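You operate a simulated robot arm through the tools that you are given. There is no shell and no other tool. Be economical: measure what you need, move in short steps, check, and stop when the job is done.

The job below is to be done with a simulated robot arm. You get a single attempt, and the scene is never put back.

TASK
Take the carton that says "TIE 200" from the top of the steel workbench and leave it on top of the bundle of papers.
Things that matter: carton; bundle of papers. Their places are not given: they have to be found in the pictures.

It is judged by the outcome, as a careful person would: the job done as asked, and still so three seconds after it is handed in. It fails if anything else is knocked over, pushed out of place, dropped, spilled or broken.

THE ROBOT
A 7-joint arm with a two-finger parallel gripper, fixed in place. Base frame: the origin is at the foot of the arm, x ahead of it, y to its left, z up; the work surface is at about z = 0. Units: mm, rad, N and s.
With the tool pointing down near the work surface it reaches from about 220 to 580 mm from the base axis. Its first joint turns from -1.152 to 1.152 rad. Payload 2.5 kg.
Tool frame: the origin (TCP) lies between the finger pads and is the grasp point; the fingertips stand 23 mm ahead of it; z points along the fingers, y is the line along which they close. The gripper opens to 94 mm. The fingers are 38 mm wide and 10 mm thick; the gripper's body (54 by 96 mm) begins 39 mm behind the TCP.
Orientation is that of the tool frame in the base frame, as a unit quaternion [w, x, y, z]. With the fingers straight down and closing along the base's y, the tool's x points along the base's -x, its y along +y and its z along -z.

THE INTERFACE
- The arm moves only by the tool arm_command. Its argument "commands" is a list of rows, each a list of 5 numbers: the shift along the tool's x, y, z in units of 30 mm (1.0 is 30 mm), then the turn about the tool's z in units of 5 degrees (1.0 is 5 degrees), then the opening, from 0 (shut) to 1 (fully open). In form: [[x, y, z, yaw, hand], ...]. A call has 1 to 12 rows; each row shifts and turns the commanded pose from where the row before left it, along the tool's axes as they then stand. A call with a number of a shift or a turn outside -1 to 1 is refused whole. Rows are played at 5 a second. More than 50 mm and 0.15 rad between two rows, or a gripper value outside its range, and nothing of the call is played. Where a pose cannot be reached the arm comes as near as it can. A force on the tool above 40 N (or 10 N above the force at the start of the call, whichever is more), or a blocked arm, ends the call early, and 0.2 s more pass. The fingers move at their own pace (about 108 mm/s each) and stop on an object; they squeeze with about 38 N. The grip force told is the motor's: it shows also when the fingers shut on nothing. Time passes only in rows, and 0.2 s behind the last, so rows that do not move let the fingers close. The reply holds the time, the measured pose of the TCP, the force on the tool along the base axes, the opening and the grip force, in the units named above and with some noise, and new pictures: "pictures" is both (left out), scene, wrist or none.
- Cameras (640 x 400 px; columns grow to the right, rows downward): "scene" is fixed at [135.3, -409.8, 542.2]; the picture's right is [0.79, -0.62, 0.00], its down [-0.37, -0.47, -0.80] and it looks along [0.49, 0.63, -0.60] (base axes); focal length 320 px, centre (320, 200). "wrist" rides on the gripper at [86, 16, -75] in the tool frame; the picture's right is [-0.18, 0.98, 0.00], its down [-0.58, -0.11, -0.81] and it looks along [-0.79, -0.15, 0.59] (tool axes); focal length 243 px, centre (320, 200).
- probe_pixels(camera, pixels): for up to 12 pixels [column, row] of the newest picture of that camera ("zoom" is the newest enlarged one), the place [x, y, z] in the base frame of the surface seen there, good to about 2 mm, but the place of the scene camera against the robot may be out by one fixed shift of up to 12 mm in any direction. It takes no simulated time.
- close_up(camera, box): a new picture of the part [left, top, right, bottom] of that camera's present view, enlarged. It takes no simulated time.
- hand_in(): hands the job in; it is judged then, once.

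Go step by step. Measure first, check grasps and placings, and put right what went wrong. The budget is 60 turns and 170 pictures, counting those below and the enlarged ones. Unless the task says otherwise, let go and move clear before handing in, and close with one line.

The tools are called as name(argument=value, ...) on one line, values as JSON. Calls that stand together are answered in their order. arm_command: Moves the arm, as the interface text tells. Its arguments: {"type":"object","properties":{"commands":{"type":"array","items":{"type":"array","items":{"type":"number"}}},"pictures":{"type":"string","enum":["both","scene","wrist","none"]}},"required":["commands"]} The other tools are called the same way: probe_pixels (camera, pixels) gives the place of the surface under pixels of a picture; close_up (camera, box) takes an enlarged picture of a part of a camera's view; hand_in () hands the job in.

At the start:

```text
time: 0.0
tool_pos: [278.7, 216.3, 245.4]
tool_rot: [0.0, 0.0, 1.0, 0.0]
ft_force: [0.3, 0.3, 0.0]
grip_width: 93.8
finger_force: 0.0
```

scene: 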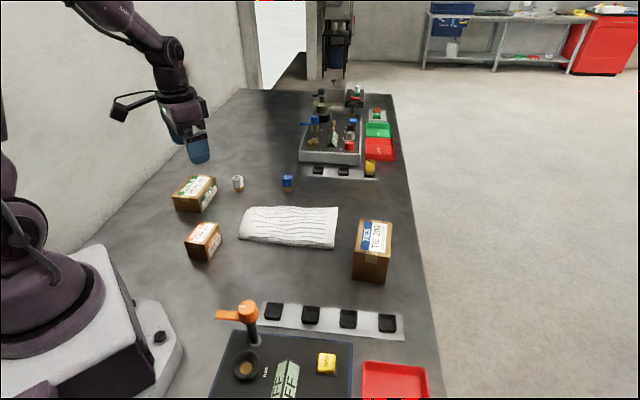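
wrist: 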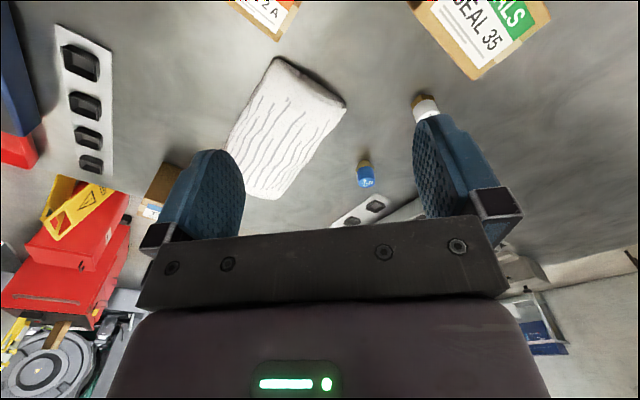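

The carton at about (372,250) in the scene seems to read "TIE 200"; the papers are around (290,226). I'll enlarge the view and measure.

close_up(camera="scene", box=[160, 160, 420, 322])

probe_pixels(camera="scene", pixels=[[360, 221], [391, 224], [387, 253], [355, 249], [353, 279], [384, 283], [246, 208], [337, 208], [333, 247], [240, 238], [290, 226], [345, 285]])

```text
2.46 times, centred on (290, 241) of scene
```

zoom: 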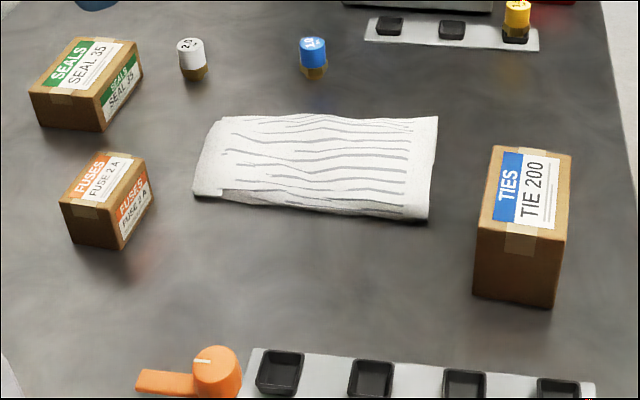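

```text
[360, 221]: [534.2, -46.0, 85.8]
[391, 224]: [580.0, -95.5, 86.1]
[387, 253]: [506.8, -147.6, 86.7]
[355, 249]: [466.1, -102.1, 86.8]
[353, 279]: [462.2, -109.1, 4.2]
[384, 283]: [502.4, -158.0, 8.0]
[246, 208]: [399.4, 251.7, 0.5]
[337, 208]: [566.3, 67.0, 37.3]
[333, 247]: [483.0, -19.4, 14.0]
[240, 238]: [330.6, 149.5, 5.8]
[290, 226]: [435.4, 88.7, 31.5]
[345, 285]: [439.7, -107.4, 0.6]
```

The carton's top is at z≈86, about 61 x 88 mm and turned about 40°. Next I'll measure the shape of the papers' top.

probe_pixels(camera="zoom", pixels=[[228, 124], [430, 124], [422, 205], [205, 185], [320, 122], [320, 140], [320, 165], [320, 185], [320, 205], [260, 160], [380, 165], [410, 165]])

probe_pixels(camera="wrist", pixels=[[278, 62], [342, 102], [285, 120], [255, 125], [310, 110], [290, 85], [270, 150], [300, 140], [265, 180], [240, 180], [245, 125], [320, 118]])

probe_pixels(camera="zoom", pixels=[[497, 150], [568, 158], [553, 238], [482, 226], [525, 190], [477, 294], [552, 304]])

```text
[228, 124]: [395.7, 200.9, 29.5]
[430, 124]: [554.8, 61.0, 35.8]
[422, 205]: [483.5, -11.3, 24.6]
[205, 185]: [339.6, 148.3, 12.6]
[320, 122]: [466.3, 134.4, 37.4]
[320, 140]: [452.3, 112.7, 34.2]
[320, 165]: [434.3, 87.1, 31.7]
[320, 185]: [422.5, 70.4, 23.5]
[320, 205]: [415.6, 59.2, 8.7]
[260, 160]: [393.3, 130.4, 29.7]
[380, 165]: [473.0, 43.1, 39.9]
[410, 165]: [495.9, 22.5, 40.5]
```

```text
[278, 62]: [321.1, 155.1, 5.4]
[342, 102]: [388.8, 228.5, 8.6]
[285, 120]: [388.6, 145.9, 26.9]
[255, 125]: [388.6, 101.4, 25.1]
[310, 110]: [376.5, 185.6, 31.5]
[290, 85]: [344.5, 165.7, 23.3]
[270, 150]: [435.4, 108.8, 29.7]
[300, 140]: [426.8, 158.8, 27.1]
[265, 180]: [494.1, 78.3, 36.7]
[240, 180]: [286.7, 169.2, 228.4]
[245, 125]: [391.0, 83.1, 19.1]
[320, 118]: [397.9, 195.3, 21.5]
```

```text
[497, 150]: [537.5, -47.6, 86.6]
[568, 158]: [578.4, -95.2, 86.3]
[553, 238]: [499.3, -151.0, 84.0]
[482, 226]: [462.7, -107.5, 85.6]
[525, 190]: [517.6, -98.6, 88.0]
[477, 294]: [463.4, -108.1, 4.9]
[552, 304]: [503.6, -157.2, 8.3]
```

The carton centre is about (520,-99) with its long axis at about 39°, so I'll grip its 62 mm width. First I'll travel above it, staying high.

arm_command(commands=[[-0.7, -0.95, 0.1, 0, 1], [-0.7, -0.95, 0.1, 0, 1], [-0.7, -0.95, 0.1, 0, 1], [-0.7, -0.95, 0.1, 0, 1], [-0.7, -0.95, 0.1, 0, 1], [-0.7, -0.95, 0.1, 0, 1], [-0.7, -0.95, 0.1, 0, 1], [-0.7, -0.95, 0.1, 0, 1], [-0.7, -0.95, 0.1, 0, 1], [-0.7, -0.95, 0.1, 0, 1], [-0.7, -0.95, 0.1, 0, 1]], pictures="none")

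arm_command(commands=[[0, 0, 0, -0.975, 1], [0, 0, 0, -0.975, 1], [0, 0, 0, -0.975, 1], [0, 0, 0, -0.975, 1], [0, 0, 0, -0.975, 1], [0, 0, 0, -0.975, 1], [0, 0, 0, -0.975, 1], [0, 0, 0, -0.975, 1]])

```text
time: 2.4
tool_pos: [510.8, -98.7, 211.9]
tool_rot: [-0.001, 0.0, 1.0, 0.001]
ft_force: [-0.1, -0.3, 0.2]
grip_width: 94.2
finger_force: 0.0
```

```text
time: 4.2
tool_pos: [509.1, -98.1, 213.9]
tool_rot: [0.0, -0.335, 0.942, 0.001]
ft_force: [0.4, 0.3, 0.0]
grip_width: 94.3
finger_force: 0.0
```

scene: 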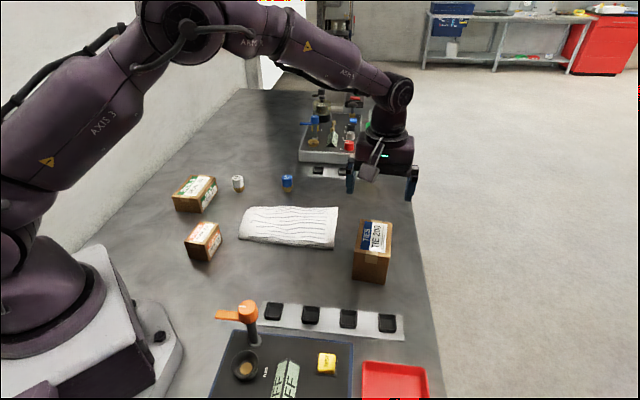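
wrist: 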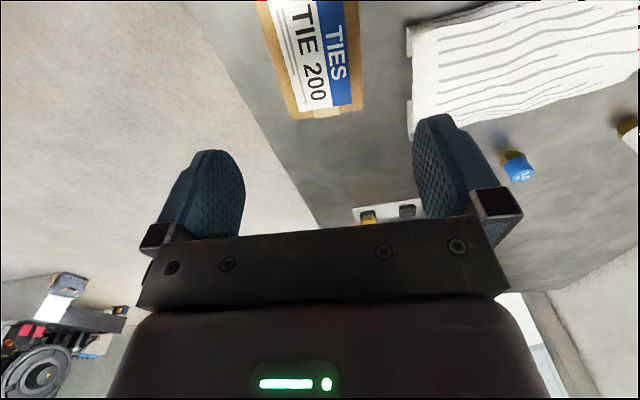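

The wrist view shows the carton's top, with its far corners at (293,118) and (363,108). I'll probe the carton and the papers with this camera to remove the scene shift.

probe_pixels(camera="wrist", pixels=[[294, 116], [361, 107], [360, 40], [273, 40], [262, 8], [355, 8], [310, 60], [282, 80], [361, 80]])

probe_pixels(camera="wrist", pixels=[[412, 30], [415, 128], [430, 70], [480, 60], [530, 50], [580, 40], [480, 30], [530, 20], [580, 10], [480, 95], [530, 85], [590, 75]])

```text
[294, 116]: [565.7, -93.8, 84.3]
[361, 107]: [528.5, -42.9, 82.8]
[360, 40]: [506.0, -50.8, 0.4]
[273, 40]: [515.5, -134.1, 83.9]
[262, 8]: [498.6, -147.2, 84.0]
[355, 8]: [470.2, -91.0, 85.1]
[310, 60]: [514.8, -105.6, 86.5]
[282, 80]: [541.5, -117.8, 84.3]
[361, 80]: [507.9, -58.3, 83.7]
```

```text
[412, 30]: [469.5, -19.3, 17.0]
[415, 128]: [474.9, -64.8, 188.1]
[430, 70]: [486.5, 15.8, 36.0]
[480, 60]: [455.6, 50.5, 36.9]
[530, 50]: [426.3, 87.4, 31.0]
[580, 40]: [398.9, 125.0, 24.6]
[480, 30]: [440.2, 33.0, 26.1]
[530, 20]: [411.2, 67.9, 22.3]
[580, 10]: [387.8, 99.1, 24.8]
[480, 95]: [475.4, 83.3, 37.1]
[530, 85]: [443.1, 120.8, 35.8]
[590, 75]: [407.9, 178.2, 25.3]
```

The wrist probes put the carton's centre near (513,-96), so the gripper is nearly centred already. I'll descend partway and check.

arm_command(commands=[[-0.14, -0.03, 0.5, 0, 1], [0, 0, 0.8, 0, 1], [0, 0, 0.8, 0, 1], [0, 0, 0.8, 0, 1], [0, 0, 0, 0, 1]])

```text
time: 5.4
tool_pos: [512.1, -95.9, 123.3]
tool_rot: [0.0, -0.334, 0.943, 0.0]
ft_force: [0.1, -0.6, 0.4]
grip_width: 94.1
finger_force: 0.1
```

scene: 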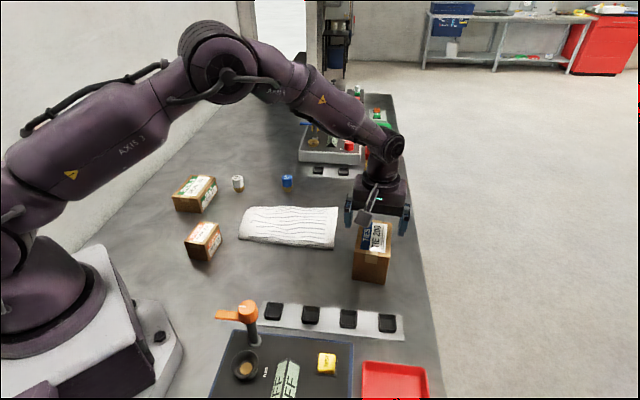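
wrist: 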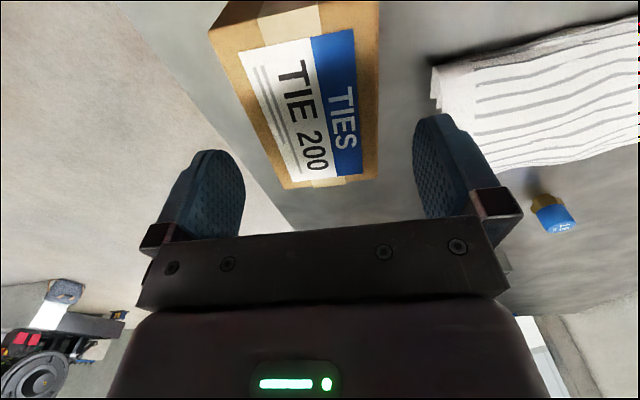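

The carton sits between the fingers with clearance on both sides. I'll descend to grasp height.

arm_command(commands=[[0, 0, 0.6, 0, 1], [0, 0, 0.6, 0, 1], [0, 0, 0.6, 0, 1], [0, 0, 0.4, 0, 1], [0, 0, 0, 0, 1]])

```text
time: 6.6
tool_pos: [511.5, -95.6, 58.5]
tool_rot: [0.0, -0.334, 0.942, 0.0]
ft_force: [0.0, -0.8, -0.3]
grip_width: 93.8
finger_force: 0.0
```

scene: 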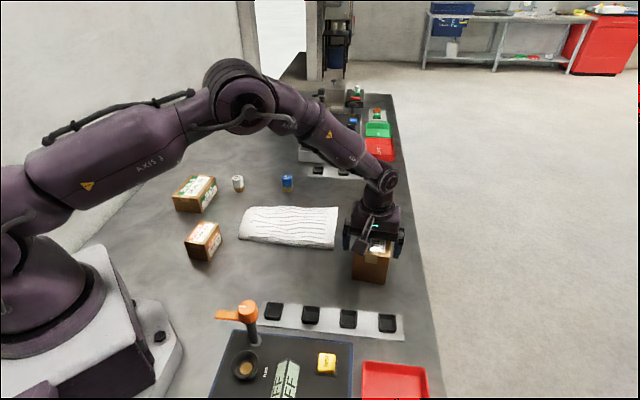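
wrist: 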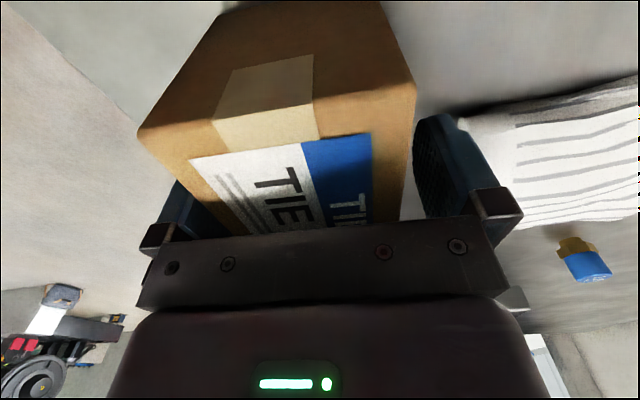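

The fingers are alongside the carton at z≈58 with no contact. I'll close and lift slightly.

arm_command(commands=[[0, 0, 0, 0, 0.5], [0, 0, 0, 0, 0.3], [0, 0, 0, 0, 0.3], [0, 0, 0, 0, 0.3], [0, 0, -0.3, 0, 0.3], [0, 0, -0.4, 0, 0.3], [0, 0, 0, 0, 0.3]])

```text
time: 8.2
tool_pos: [513.5, -94.8, 80.1]
tool_rot: [0.0, -0.334, 0.943, 0.0]
ft_force: [-0.2, 0.2, -2.5]
grip_width: 69.9
finger_force: 38.0
```

scene: 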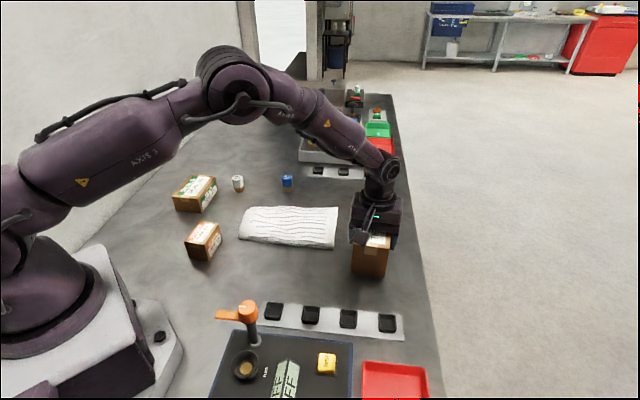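
wrist: 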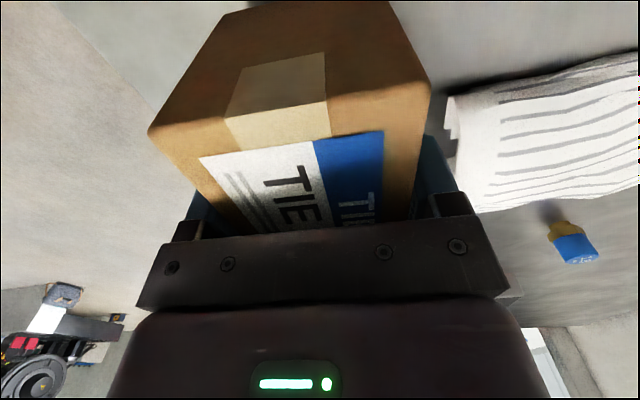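

The carton is held (opening 70 mm, about 2.5 N of load) and off the bench. I'll raise it and take a denser height map of the papers for placing.

arm_command(commands=[[0, 0, -0.7, 0, 0.3], [0, 0, -0.7, 0, 0.3], [0, 0, -0.7, 0, 0.3], [0, 0, -0.7, 0, 0.3], [0, 0, 0, 0, 0.3]])

close_up(camera="scene", box=[230, 180, 390, 280])

probe_pixels(camera="scene", pixels=[[300, 212], [315, 212], [330, 212], [300, 220], [315, 220], [330, 220], [300, 228], [315, 228], [330, 228], [300, 236], [315, 236], [328, 236]])

```text
time: 9.4
tool_pos: [511.4, -95.4, 165.8]
tool_rot: [0.0, -0.334, 0.943, 0.0]
ft_force: [-0.5, 0.2, -1.8]
grip_width: 69.8
finger_force: 37.6
```

scene: 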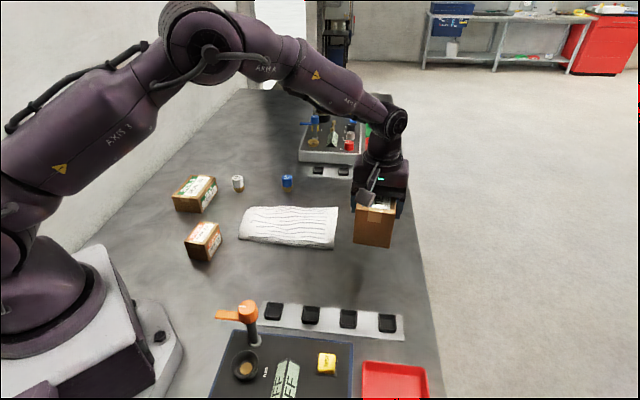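
wrist: 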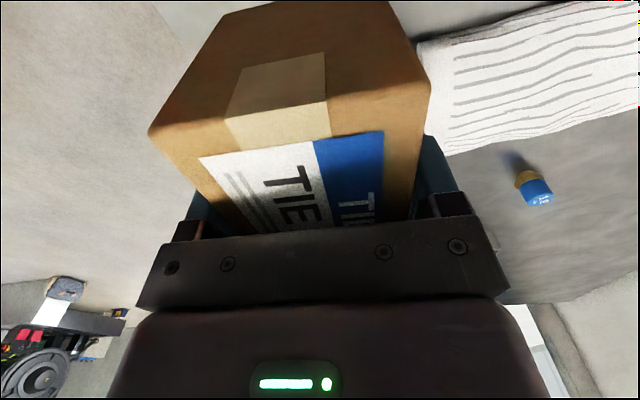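

```text
4.00 times, centred on (310, 230) of scene
```

zoom: 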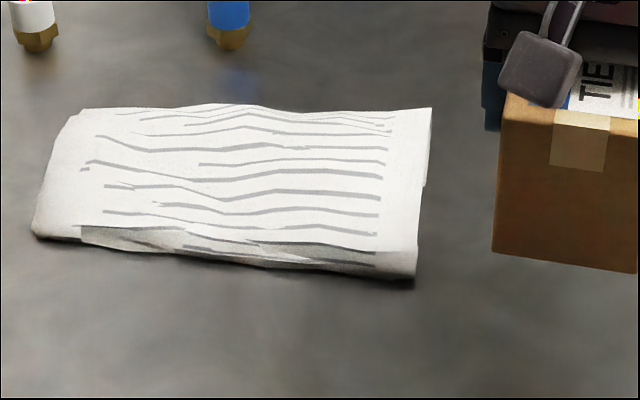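

```text
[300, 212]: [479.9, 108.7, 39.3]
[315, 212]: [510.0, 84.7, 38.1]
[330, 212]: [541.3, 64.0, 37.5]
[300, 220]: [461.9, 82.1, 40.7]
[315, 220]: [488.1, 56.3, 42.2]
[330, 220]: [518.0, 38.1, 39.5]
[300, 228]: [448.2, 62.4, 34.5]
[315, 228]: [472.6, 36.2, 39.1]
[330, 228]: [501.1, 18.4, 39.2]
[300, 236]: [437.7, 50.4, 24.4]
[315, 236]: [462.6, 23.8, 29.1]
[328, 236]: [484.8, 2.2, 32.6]
```

Both cameras agree on a plateau (z≈37–40 in the robot frame) near (488,64), which is wide enough for the carton. I'll carry it there at height and turn about 6° to line up.

arm_command(commands=[[-0.46, 0.77, 0, 0, 0.3], [-0.46, 0.77, 0, 0, 0.3], [-0.46, 0.77, 0, 0, 0.3], [-0.46, 0.77, 0, 0, 0.3], [-0.46, 0.77, 0, 0, 0.3], [-0.46, 0.77, 0, 0, 0.3], [0, 0, 0, -0.6, 0.3], [0, 0, 0, -0.6, 0.3], [0, 0, 0.8, 0, 0.3], [0, 0, 0.6, 0, 0.3], [0, 0, 0, 0, 0.3]])

close_up(camera="scene", box=[230, 150, 390, 250])

```text
time: 11.8
tool_pos: [490.9, 64.2, 121.5]
tool_rot: [0.0, -0.383, 0.924, 0.0]
ft_force: [-0.3, -0.6, -2.0]
grip_width: 70.0
finger_force: 38.5
```

scene: 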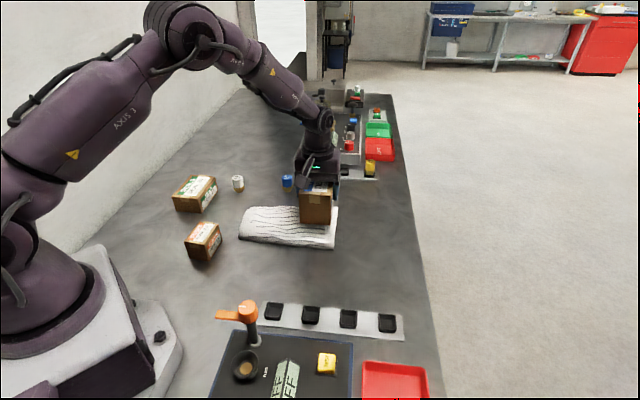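
wrist: 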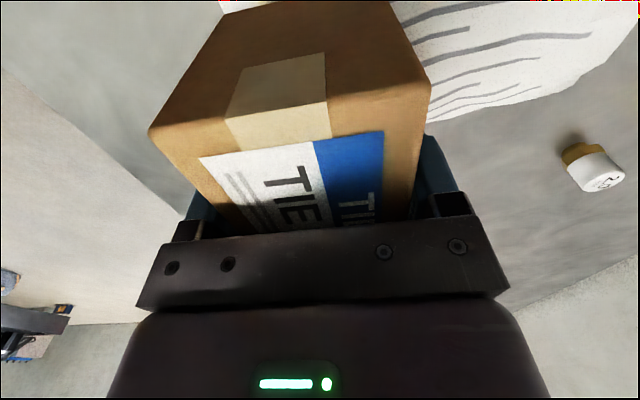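

```text
4.00 times, centred on (310, 200) of scene
```

zoom: 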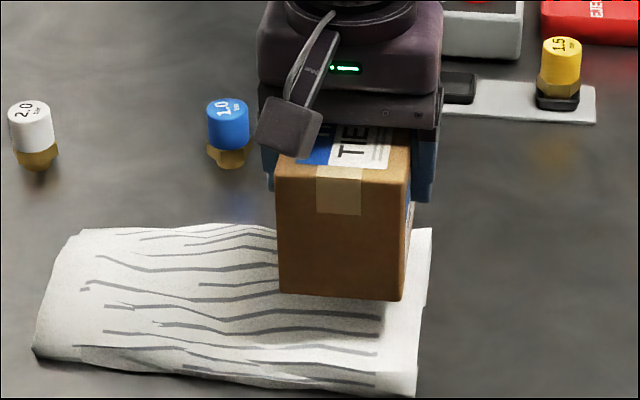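

The carton is above the right half of the papers, bottom at about z 63, with contact expected near TCP z≈98. I'll lower it gently and watch the force.

arm_command(commands=[[0.05, 0.05, 0.25, 0, 0.3], [0.05, 0, 0.2, 0, 0.3], [0, 0, 0.15, 0, 0.3], [0, 0, 0, 0, 0.3]], pictures="scene")

probe_pixels(camera="scene", pixels=[[287, 178], [238, 178]])

```text
time: 12.8
tool_pos: [487.5, 63.6, 103.6]
tool_rot: [0.0, -0.383, 0.924, 0.0]
ft_force: [-1.0, 0.1, -2.0]
grip_width: 69.7
finger_force: 38.0
```

scene: 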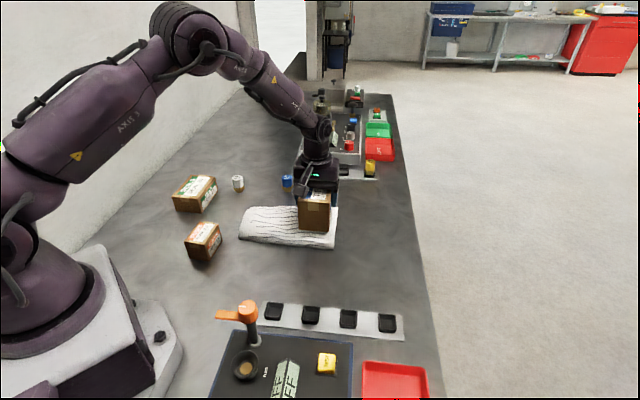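

```text
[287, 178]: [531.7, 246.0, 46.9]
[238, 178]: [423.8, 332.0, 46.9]
```

The cylinders are far away (y≈246 and 332), and there is no contact yet at z 103.6. I'll go down in millimetre-scale steps.

arm_command(commands=[[0, 0, 0.07, 0, 0.3], [0, 0, 0.05, 0, 0.3], [0, 0, 0, 0, 0.3]], pictures="none")

arm_command(commands=[[0, 0, 0.04, 0, 0.3], [0, 0, 0.03, 0, 0.3], [0, 0, 0, 0, 0.3]], pictures="scene")

close_up(camera="scene", box=[230, 160, 390, 260])

```text
time: 13.6
tool_pos: [486.7, 63.7, 101.2]
tool_rot: [-0.001, -0.382, 0.924, -0.001]
ft_force: [0.6, 0.3, -0.4]
grip_width: 69.8
finger_force: 37.7
```

```text
time: 14.4
tool_pos: [489.2, 63.2, 101.2]
tool_rot: [0.003, -0.383, 0.924, 0.0]
ft_force: [-6.0, -0.5, 23.9]
grip_width: 69.9
finger_force: 37.7
```

scene: 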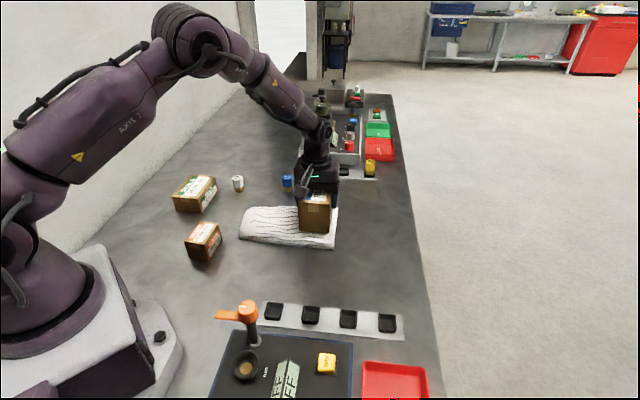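

```text
4.00 times, centred on (310, 210) of scene
```

zoom: 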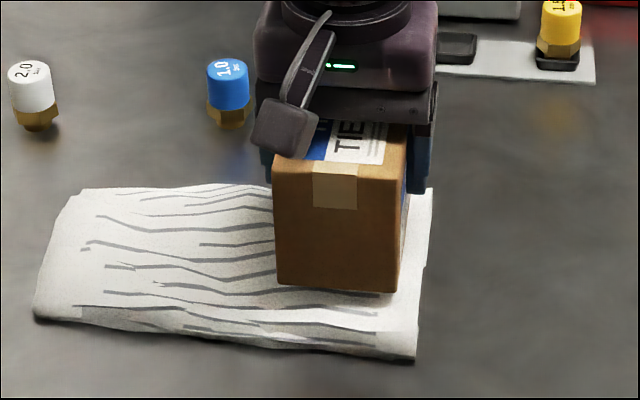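

Contact is at TCP z≈101, pressing at 24 N. Before releasing I'll check where the bottom edges lie on the papers.

probe_pixels(camera="zoom", pixels=[[280, 280], [396, 287], [402, 142], [277, 160], [395, 158], [427, 192], [416, 352], [404, 290], [340, 295]])

```text
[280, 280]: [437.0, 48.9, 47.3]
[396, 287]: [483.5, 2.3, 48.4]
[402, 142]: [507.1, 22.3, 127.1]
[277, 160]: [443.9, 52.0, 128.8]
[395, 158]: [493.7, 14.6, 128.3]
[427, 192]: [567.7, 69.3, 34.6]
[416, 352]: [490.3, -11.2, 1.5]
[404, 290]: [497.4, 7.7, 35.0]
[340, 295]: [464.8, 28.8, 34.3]
```

The carton centre sits right on the crest of the papers, so it could rock towards the low near side. I'll lift it a little, shift 9 mm towards the flatter far side, and set it down again lightly.

arm_command(commands=[[0, 0, -0.25, 0, 0.3], [0, 0, 0, 0, 0.3], [-0.3, 0, 0, 0, 0.3], [0, 0, 0, 0, 0.3]], pictures="none")

arm_command(commands=[[0, 0, 0.1, 0, 0.3], [0, 0, 0.06, 0, 0.3], [0, 0, 0, 0, 0.3]], pictures="both")

close_up(camera="scene", box=[230, 160, 390, 260])

```text
time: 15.4
tool_pos: [492.3, 69.6, 105.6]
tool_rot: [0.0, -0.383, 0.924, -0.001]
ft_force: [-0.5, 1.0, -2.7]
grip_width: 69.7
finger_force: 38.0
```

```text
time: 16.2
tool_pos: [494.3, 69.7, 100.8]
tool_rot: [0.0, -0.383, 0.924, 0.0]
ft_force: [-0.4, -0.4, -1.1]
grip_width: 69.7
finger_force: 37.9
```

scene: 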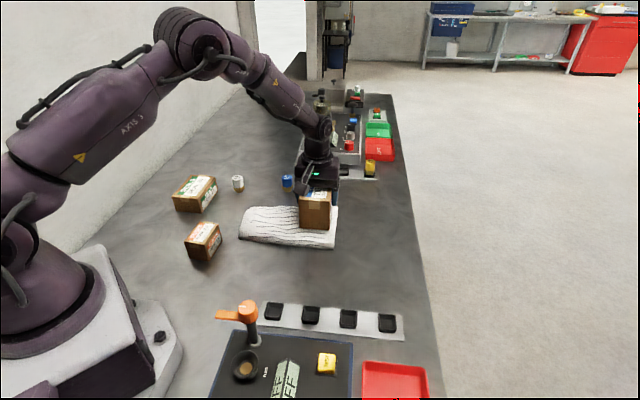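
wrist: 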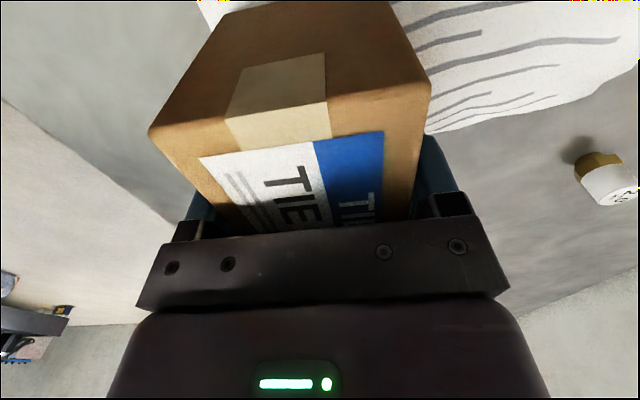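

```text
4.00 times, centred on (310, 210) of scene
```

zoom: 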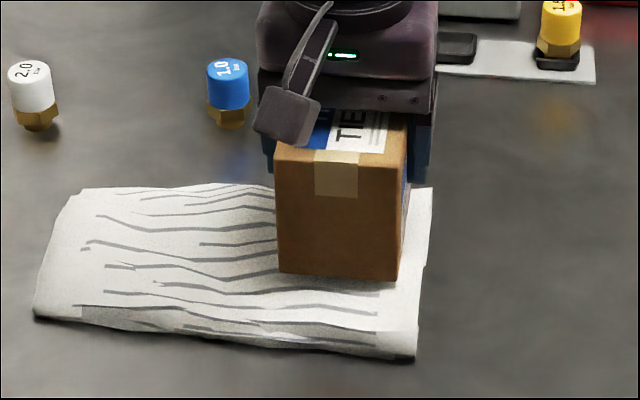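

Only the carton's weight shows, so contact is just beginning. I'll go down another 1–2 mm.

arm_command(commands=[[0, 0, 0.05, 0, 0.3], [0, 0, 0, 0, 0.3]], pictures="none")

```text
time: 16.8
tool_pos: [494.2, 70.2, 100.9]
tool_rot: [0.002, -0.382, 0.924, -0.001]
ft_force: [-2.5, 0.0, 10.1]
grip_width: 69.8
finger_force: 37.8
```

Contact is firm at 10 N. I'll ease off a hair and open slowly.

arm_command(commands=[[0, 0, -0.02, 0, 0.7], [0, 0, 0, 0, 0.76], [0, 0, 0, 0, 0.79], [0, 0, 0, 0, 0.83], [0, 0, 0, 0, 0.83]])

close_up(camera="scene", box=[230, 160, 390, 260])

```text
time: 18.0
tool_pos: [492.4, 69.7, 101.4]
tool_rot: [0.0, -0.382, 0.924, 0.0]
ft_force: [-0.4, 0.4, -0.5]
grip_width: 77.9
finger_force: 0.0
```

scene: 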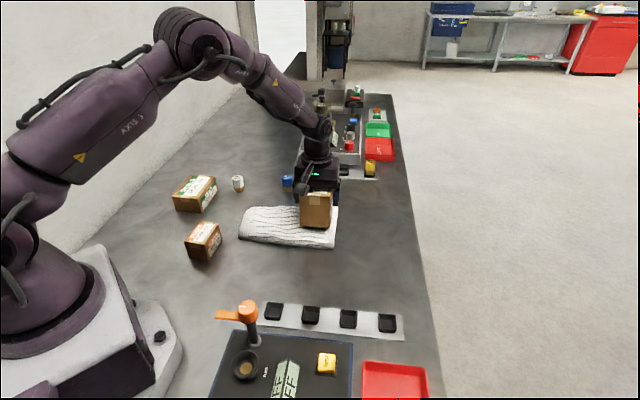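
wrist: 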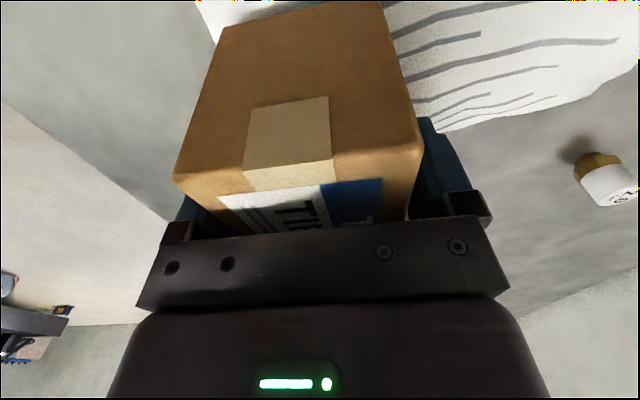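

```text
4.00 times, centred on (310, 210) of scene
```

zoom: 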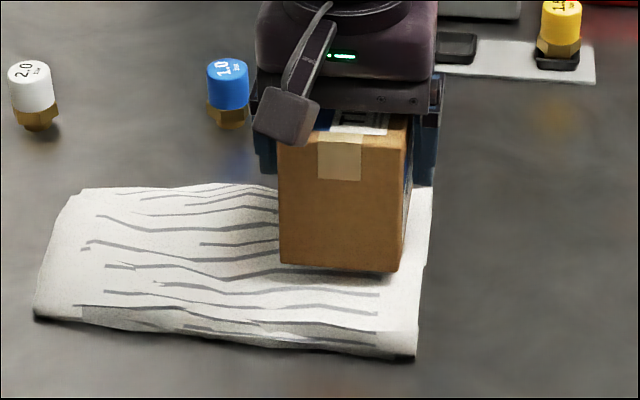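

The carton tipped slightly towards the far side. I'll measure the tilt.

probe_pixels(camera="zoom", pixels=[[283, 260], [395, 268], [282, 150], [402, 155], [340, 200], [340, 250], [400, 140], [345, 140]])

probe_pixels(camera="wrist", pixels=[[225, 30], [375, 8], [178, 175], [415, 145], [290, 60], [290, 150], [230, 210], [360, 200]])

```text
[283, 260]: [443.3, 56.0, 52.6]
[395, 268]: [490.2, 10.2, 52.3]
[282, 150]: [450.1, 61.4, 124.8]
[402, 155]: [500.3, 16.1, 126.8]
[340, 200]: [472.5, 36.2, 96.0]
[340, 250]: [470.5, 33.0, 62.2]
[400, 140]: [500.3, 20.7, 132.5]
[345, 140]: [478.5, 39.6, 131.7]
```

```text
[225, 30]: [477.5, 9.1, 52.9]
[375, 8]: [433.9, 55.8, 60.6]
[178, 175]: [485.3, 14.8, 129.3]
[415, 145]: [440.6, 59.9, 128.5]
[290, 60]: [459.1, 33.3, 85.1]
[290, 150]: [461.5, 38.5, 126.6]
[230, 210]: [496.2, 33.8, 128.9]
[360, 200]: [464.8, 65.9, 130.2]
```

The tilt is about 6°, with the carton resting on the crest and the far edge, steady and free of the fingers. I'll open fully, rise straight up and check.

arm_command(commands=[[0, 0, 0, 0, 1], [0, 0, 0, 0, 1], [0, 0, -0.3, 0, 1], [0, 0, -0.5, 0, 1], [0, 0, -0.7, 0, 1], [0, 0, -0.9, 0, 1], [0, 0, -0.9, 0, 1], [0, 0, 0, 0, 1], [0, 0, 0, 0, 1]])

close_up(camera="scene", box=[230, 160, 390, 260])

probe_pixels(camera="zoom", pixels=[[340, 200], [340, 250], [283, 258], [395, 266], [340, 145], [340, 110], [400, 150], [290, 145], [310, 110], [395, 110]])

```text
time: 20.0
tool_pos: [492.5, 68.9, 198.5]
tool_rot: [-0.001, -0.382, 0.924, 0.0]
ft_force: [-0.1, -0.6, 0.9]
grip_width: 94.0
finger_force: 0.0
```

scene: 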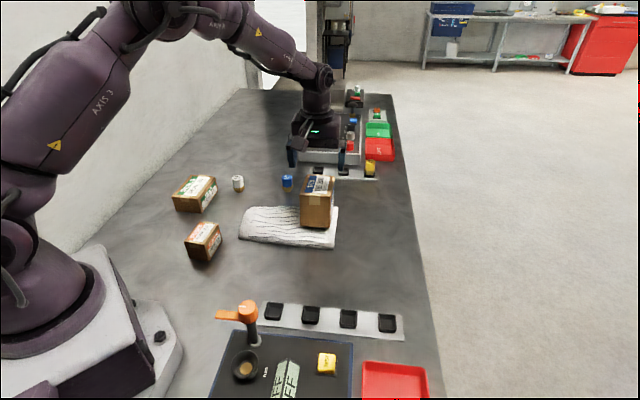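
wrist: 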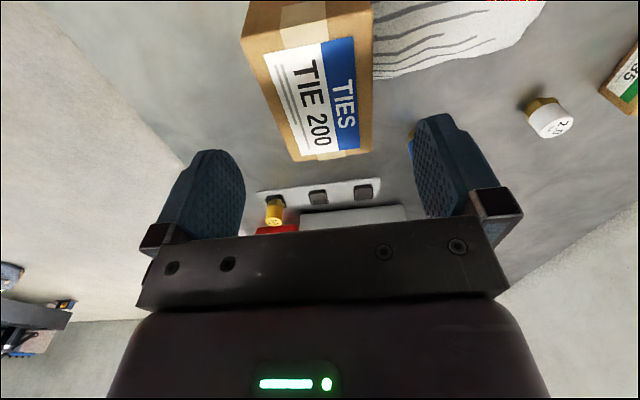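

```text
4.00 times, centred on (310, 210) of scene
```

zoom: 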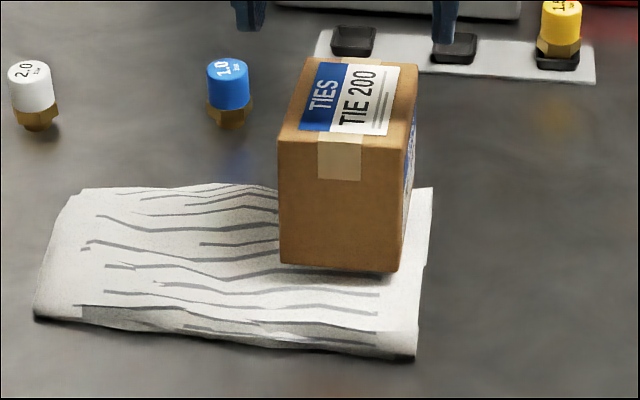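

```text
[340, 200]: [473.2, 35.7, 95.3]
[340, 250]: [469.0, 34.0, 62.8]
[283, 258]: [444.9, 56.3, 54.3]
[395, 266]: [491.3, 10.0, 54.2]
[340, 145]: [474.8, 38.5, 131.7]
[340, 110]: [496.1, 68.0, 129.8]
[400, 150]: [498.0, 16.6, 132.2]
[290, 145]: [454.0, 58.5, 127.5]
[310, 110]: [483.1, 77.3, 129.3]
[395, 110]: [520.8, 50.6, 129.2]
```

The carton is resting alone on the papers with a slight, steady lean. I'll wait a few seconds and compare to be sure it does not creep.

arm_command(commands=[[0, 0, -0.5, 0, 1], [0.5, 0, 0, 0, 1], [0.5, 0, 0, 0, 1], [0, 0, 0, 0, 1], [0, 0, 0, 0, 1], [0, 0, 0, 0, 1], [0, 0, 0, 0, 1], [0, 0, 0, 0, 1], [0, 0, 0, 0, 1], [0, 0, 0, 0, 1], [0, 0, 0, 0, 1], [0, 0, 0, 0, 1]], pictures="both")

close_up(camera="scene", box=[230, 160, 390, 260])

probe_pixels(camera="zoom", pixels=[[340, 200], [340, 250], [283, 258], [395, 266], [340, 145]])

```text
time: 22.6
tool_pos: [471.7, 48.6, 214.5]
tool_rot: [0.0, -0.383, 0.924, 0.0]
ft_force: [-0.4, 0.2, -0.2]
grip_width: 93.8
finger_force: 0.0
```

scene: 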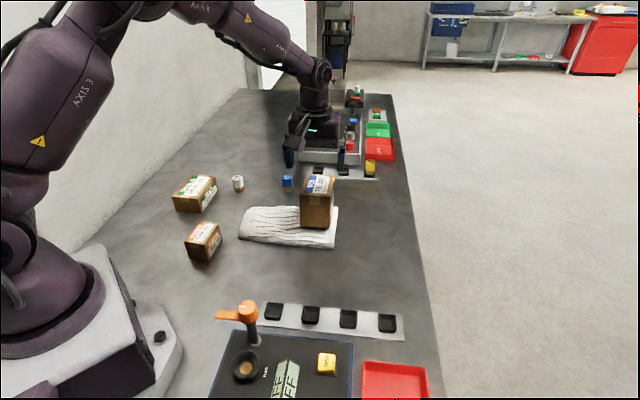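
wrist: 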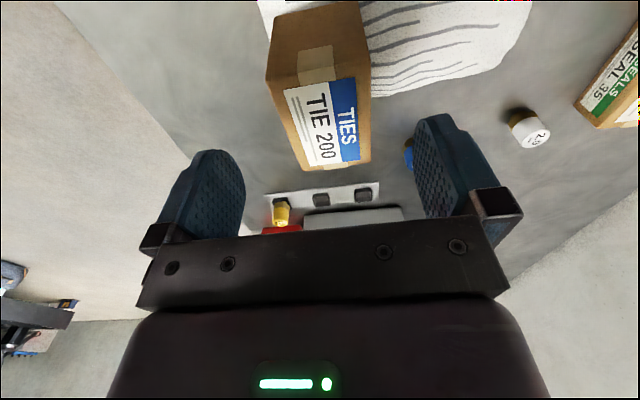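

```text
4.00 times, centred on (310, 210) of scene
```

zoom: 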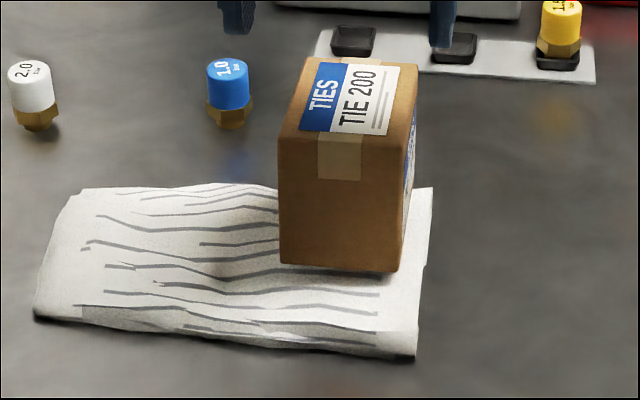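

```text
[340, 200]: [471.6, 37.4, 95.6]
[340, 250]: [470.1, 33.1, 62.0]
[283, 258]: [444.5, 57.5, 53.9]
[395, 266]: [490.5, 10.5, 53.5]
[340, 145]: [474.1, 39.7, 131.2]
```

The carton has not moved over 2.6 s, the papers and the other items are where they were, and the gripper is clear. I'm handing in.

hand_in()

```text
The job is handed in.
```

The "TIE 200" carton is on top of the bundle of papers, leaning about 5–6° on the uneven surface. It stayed still in the last check before hand-in, and nothing else was moved.
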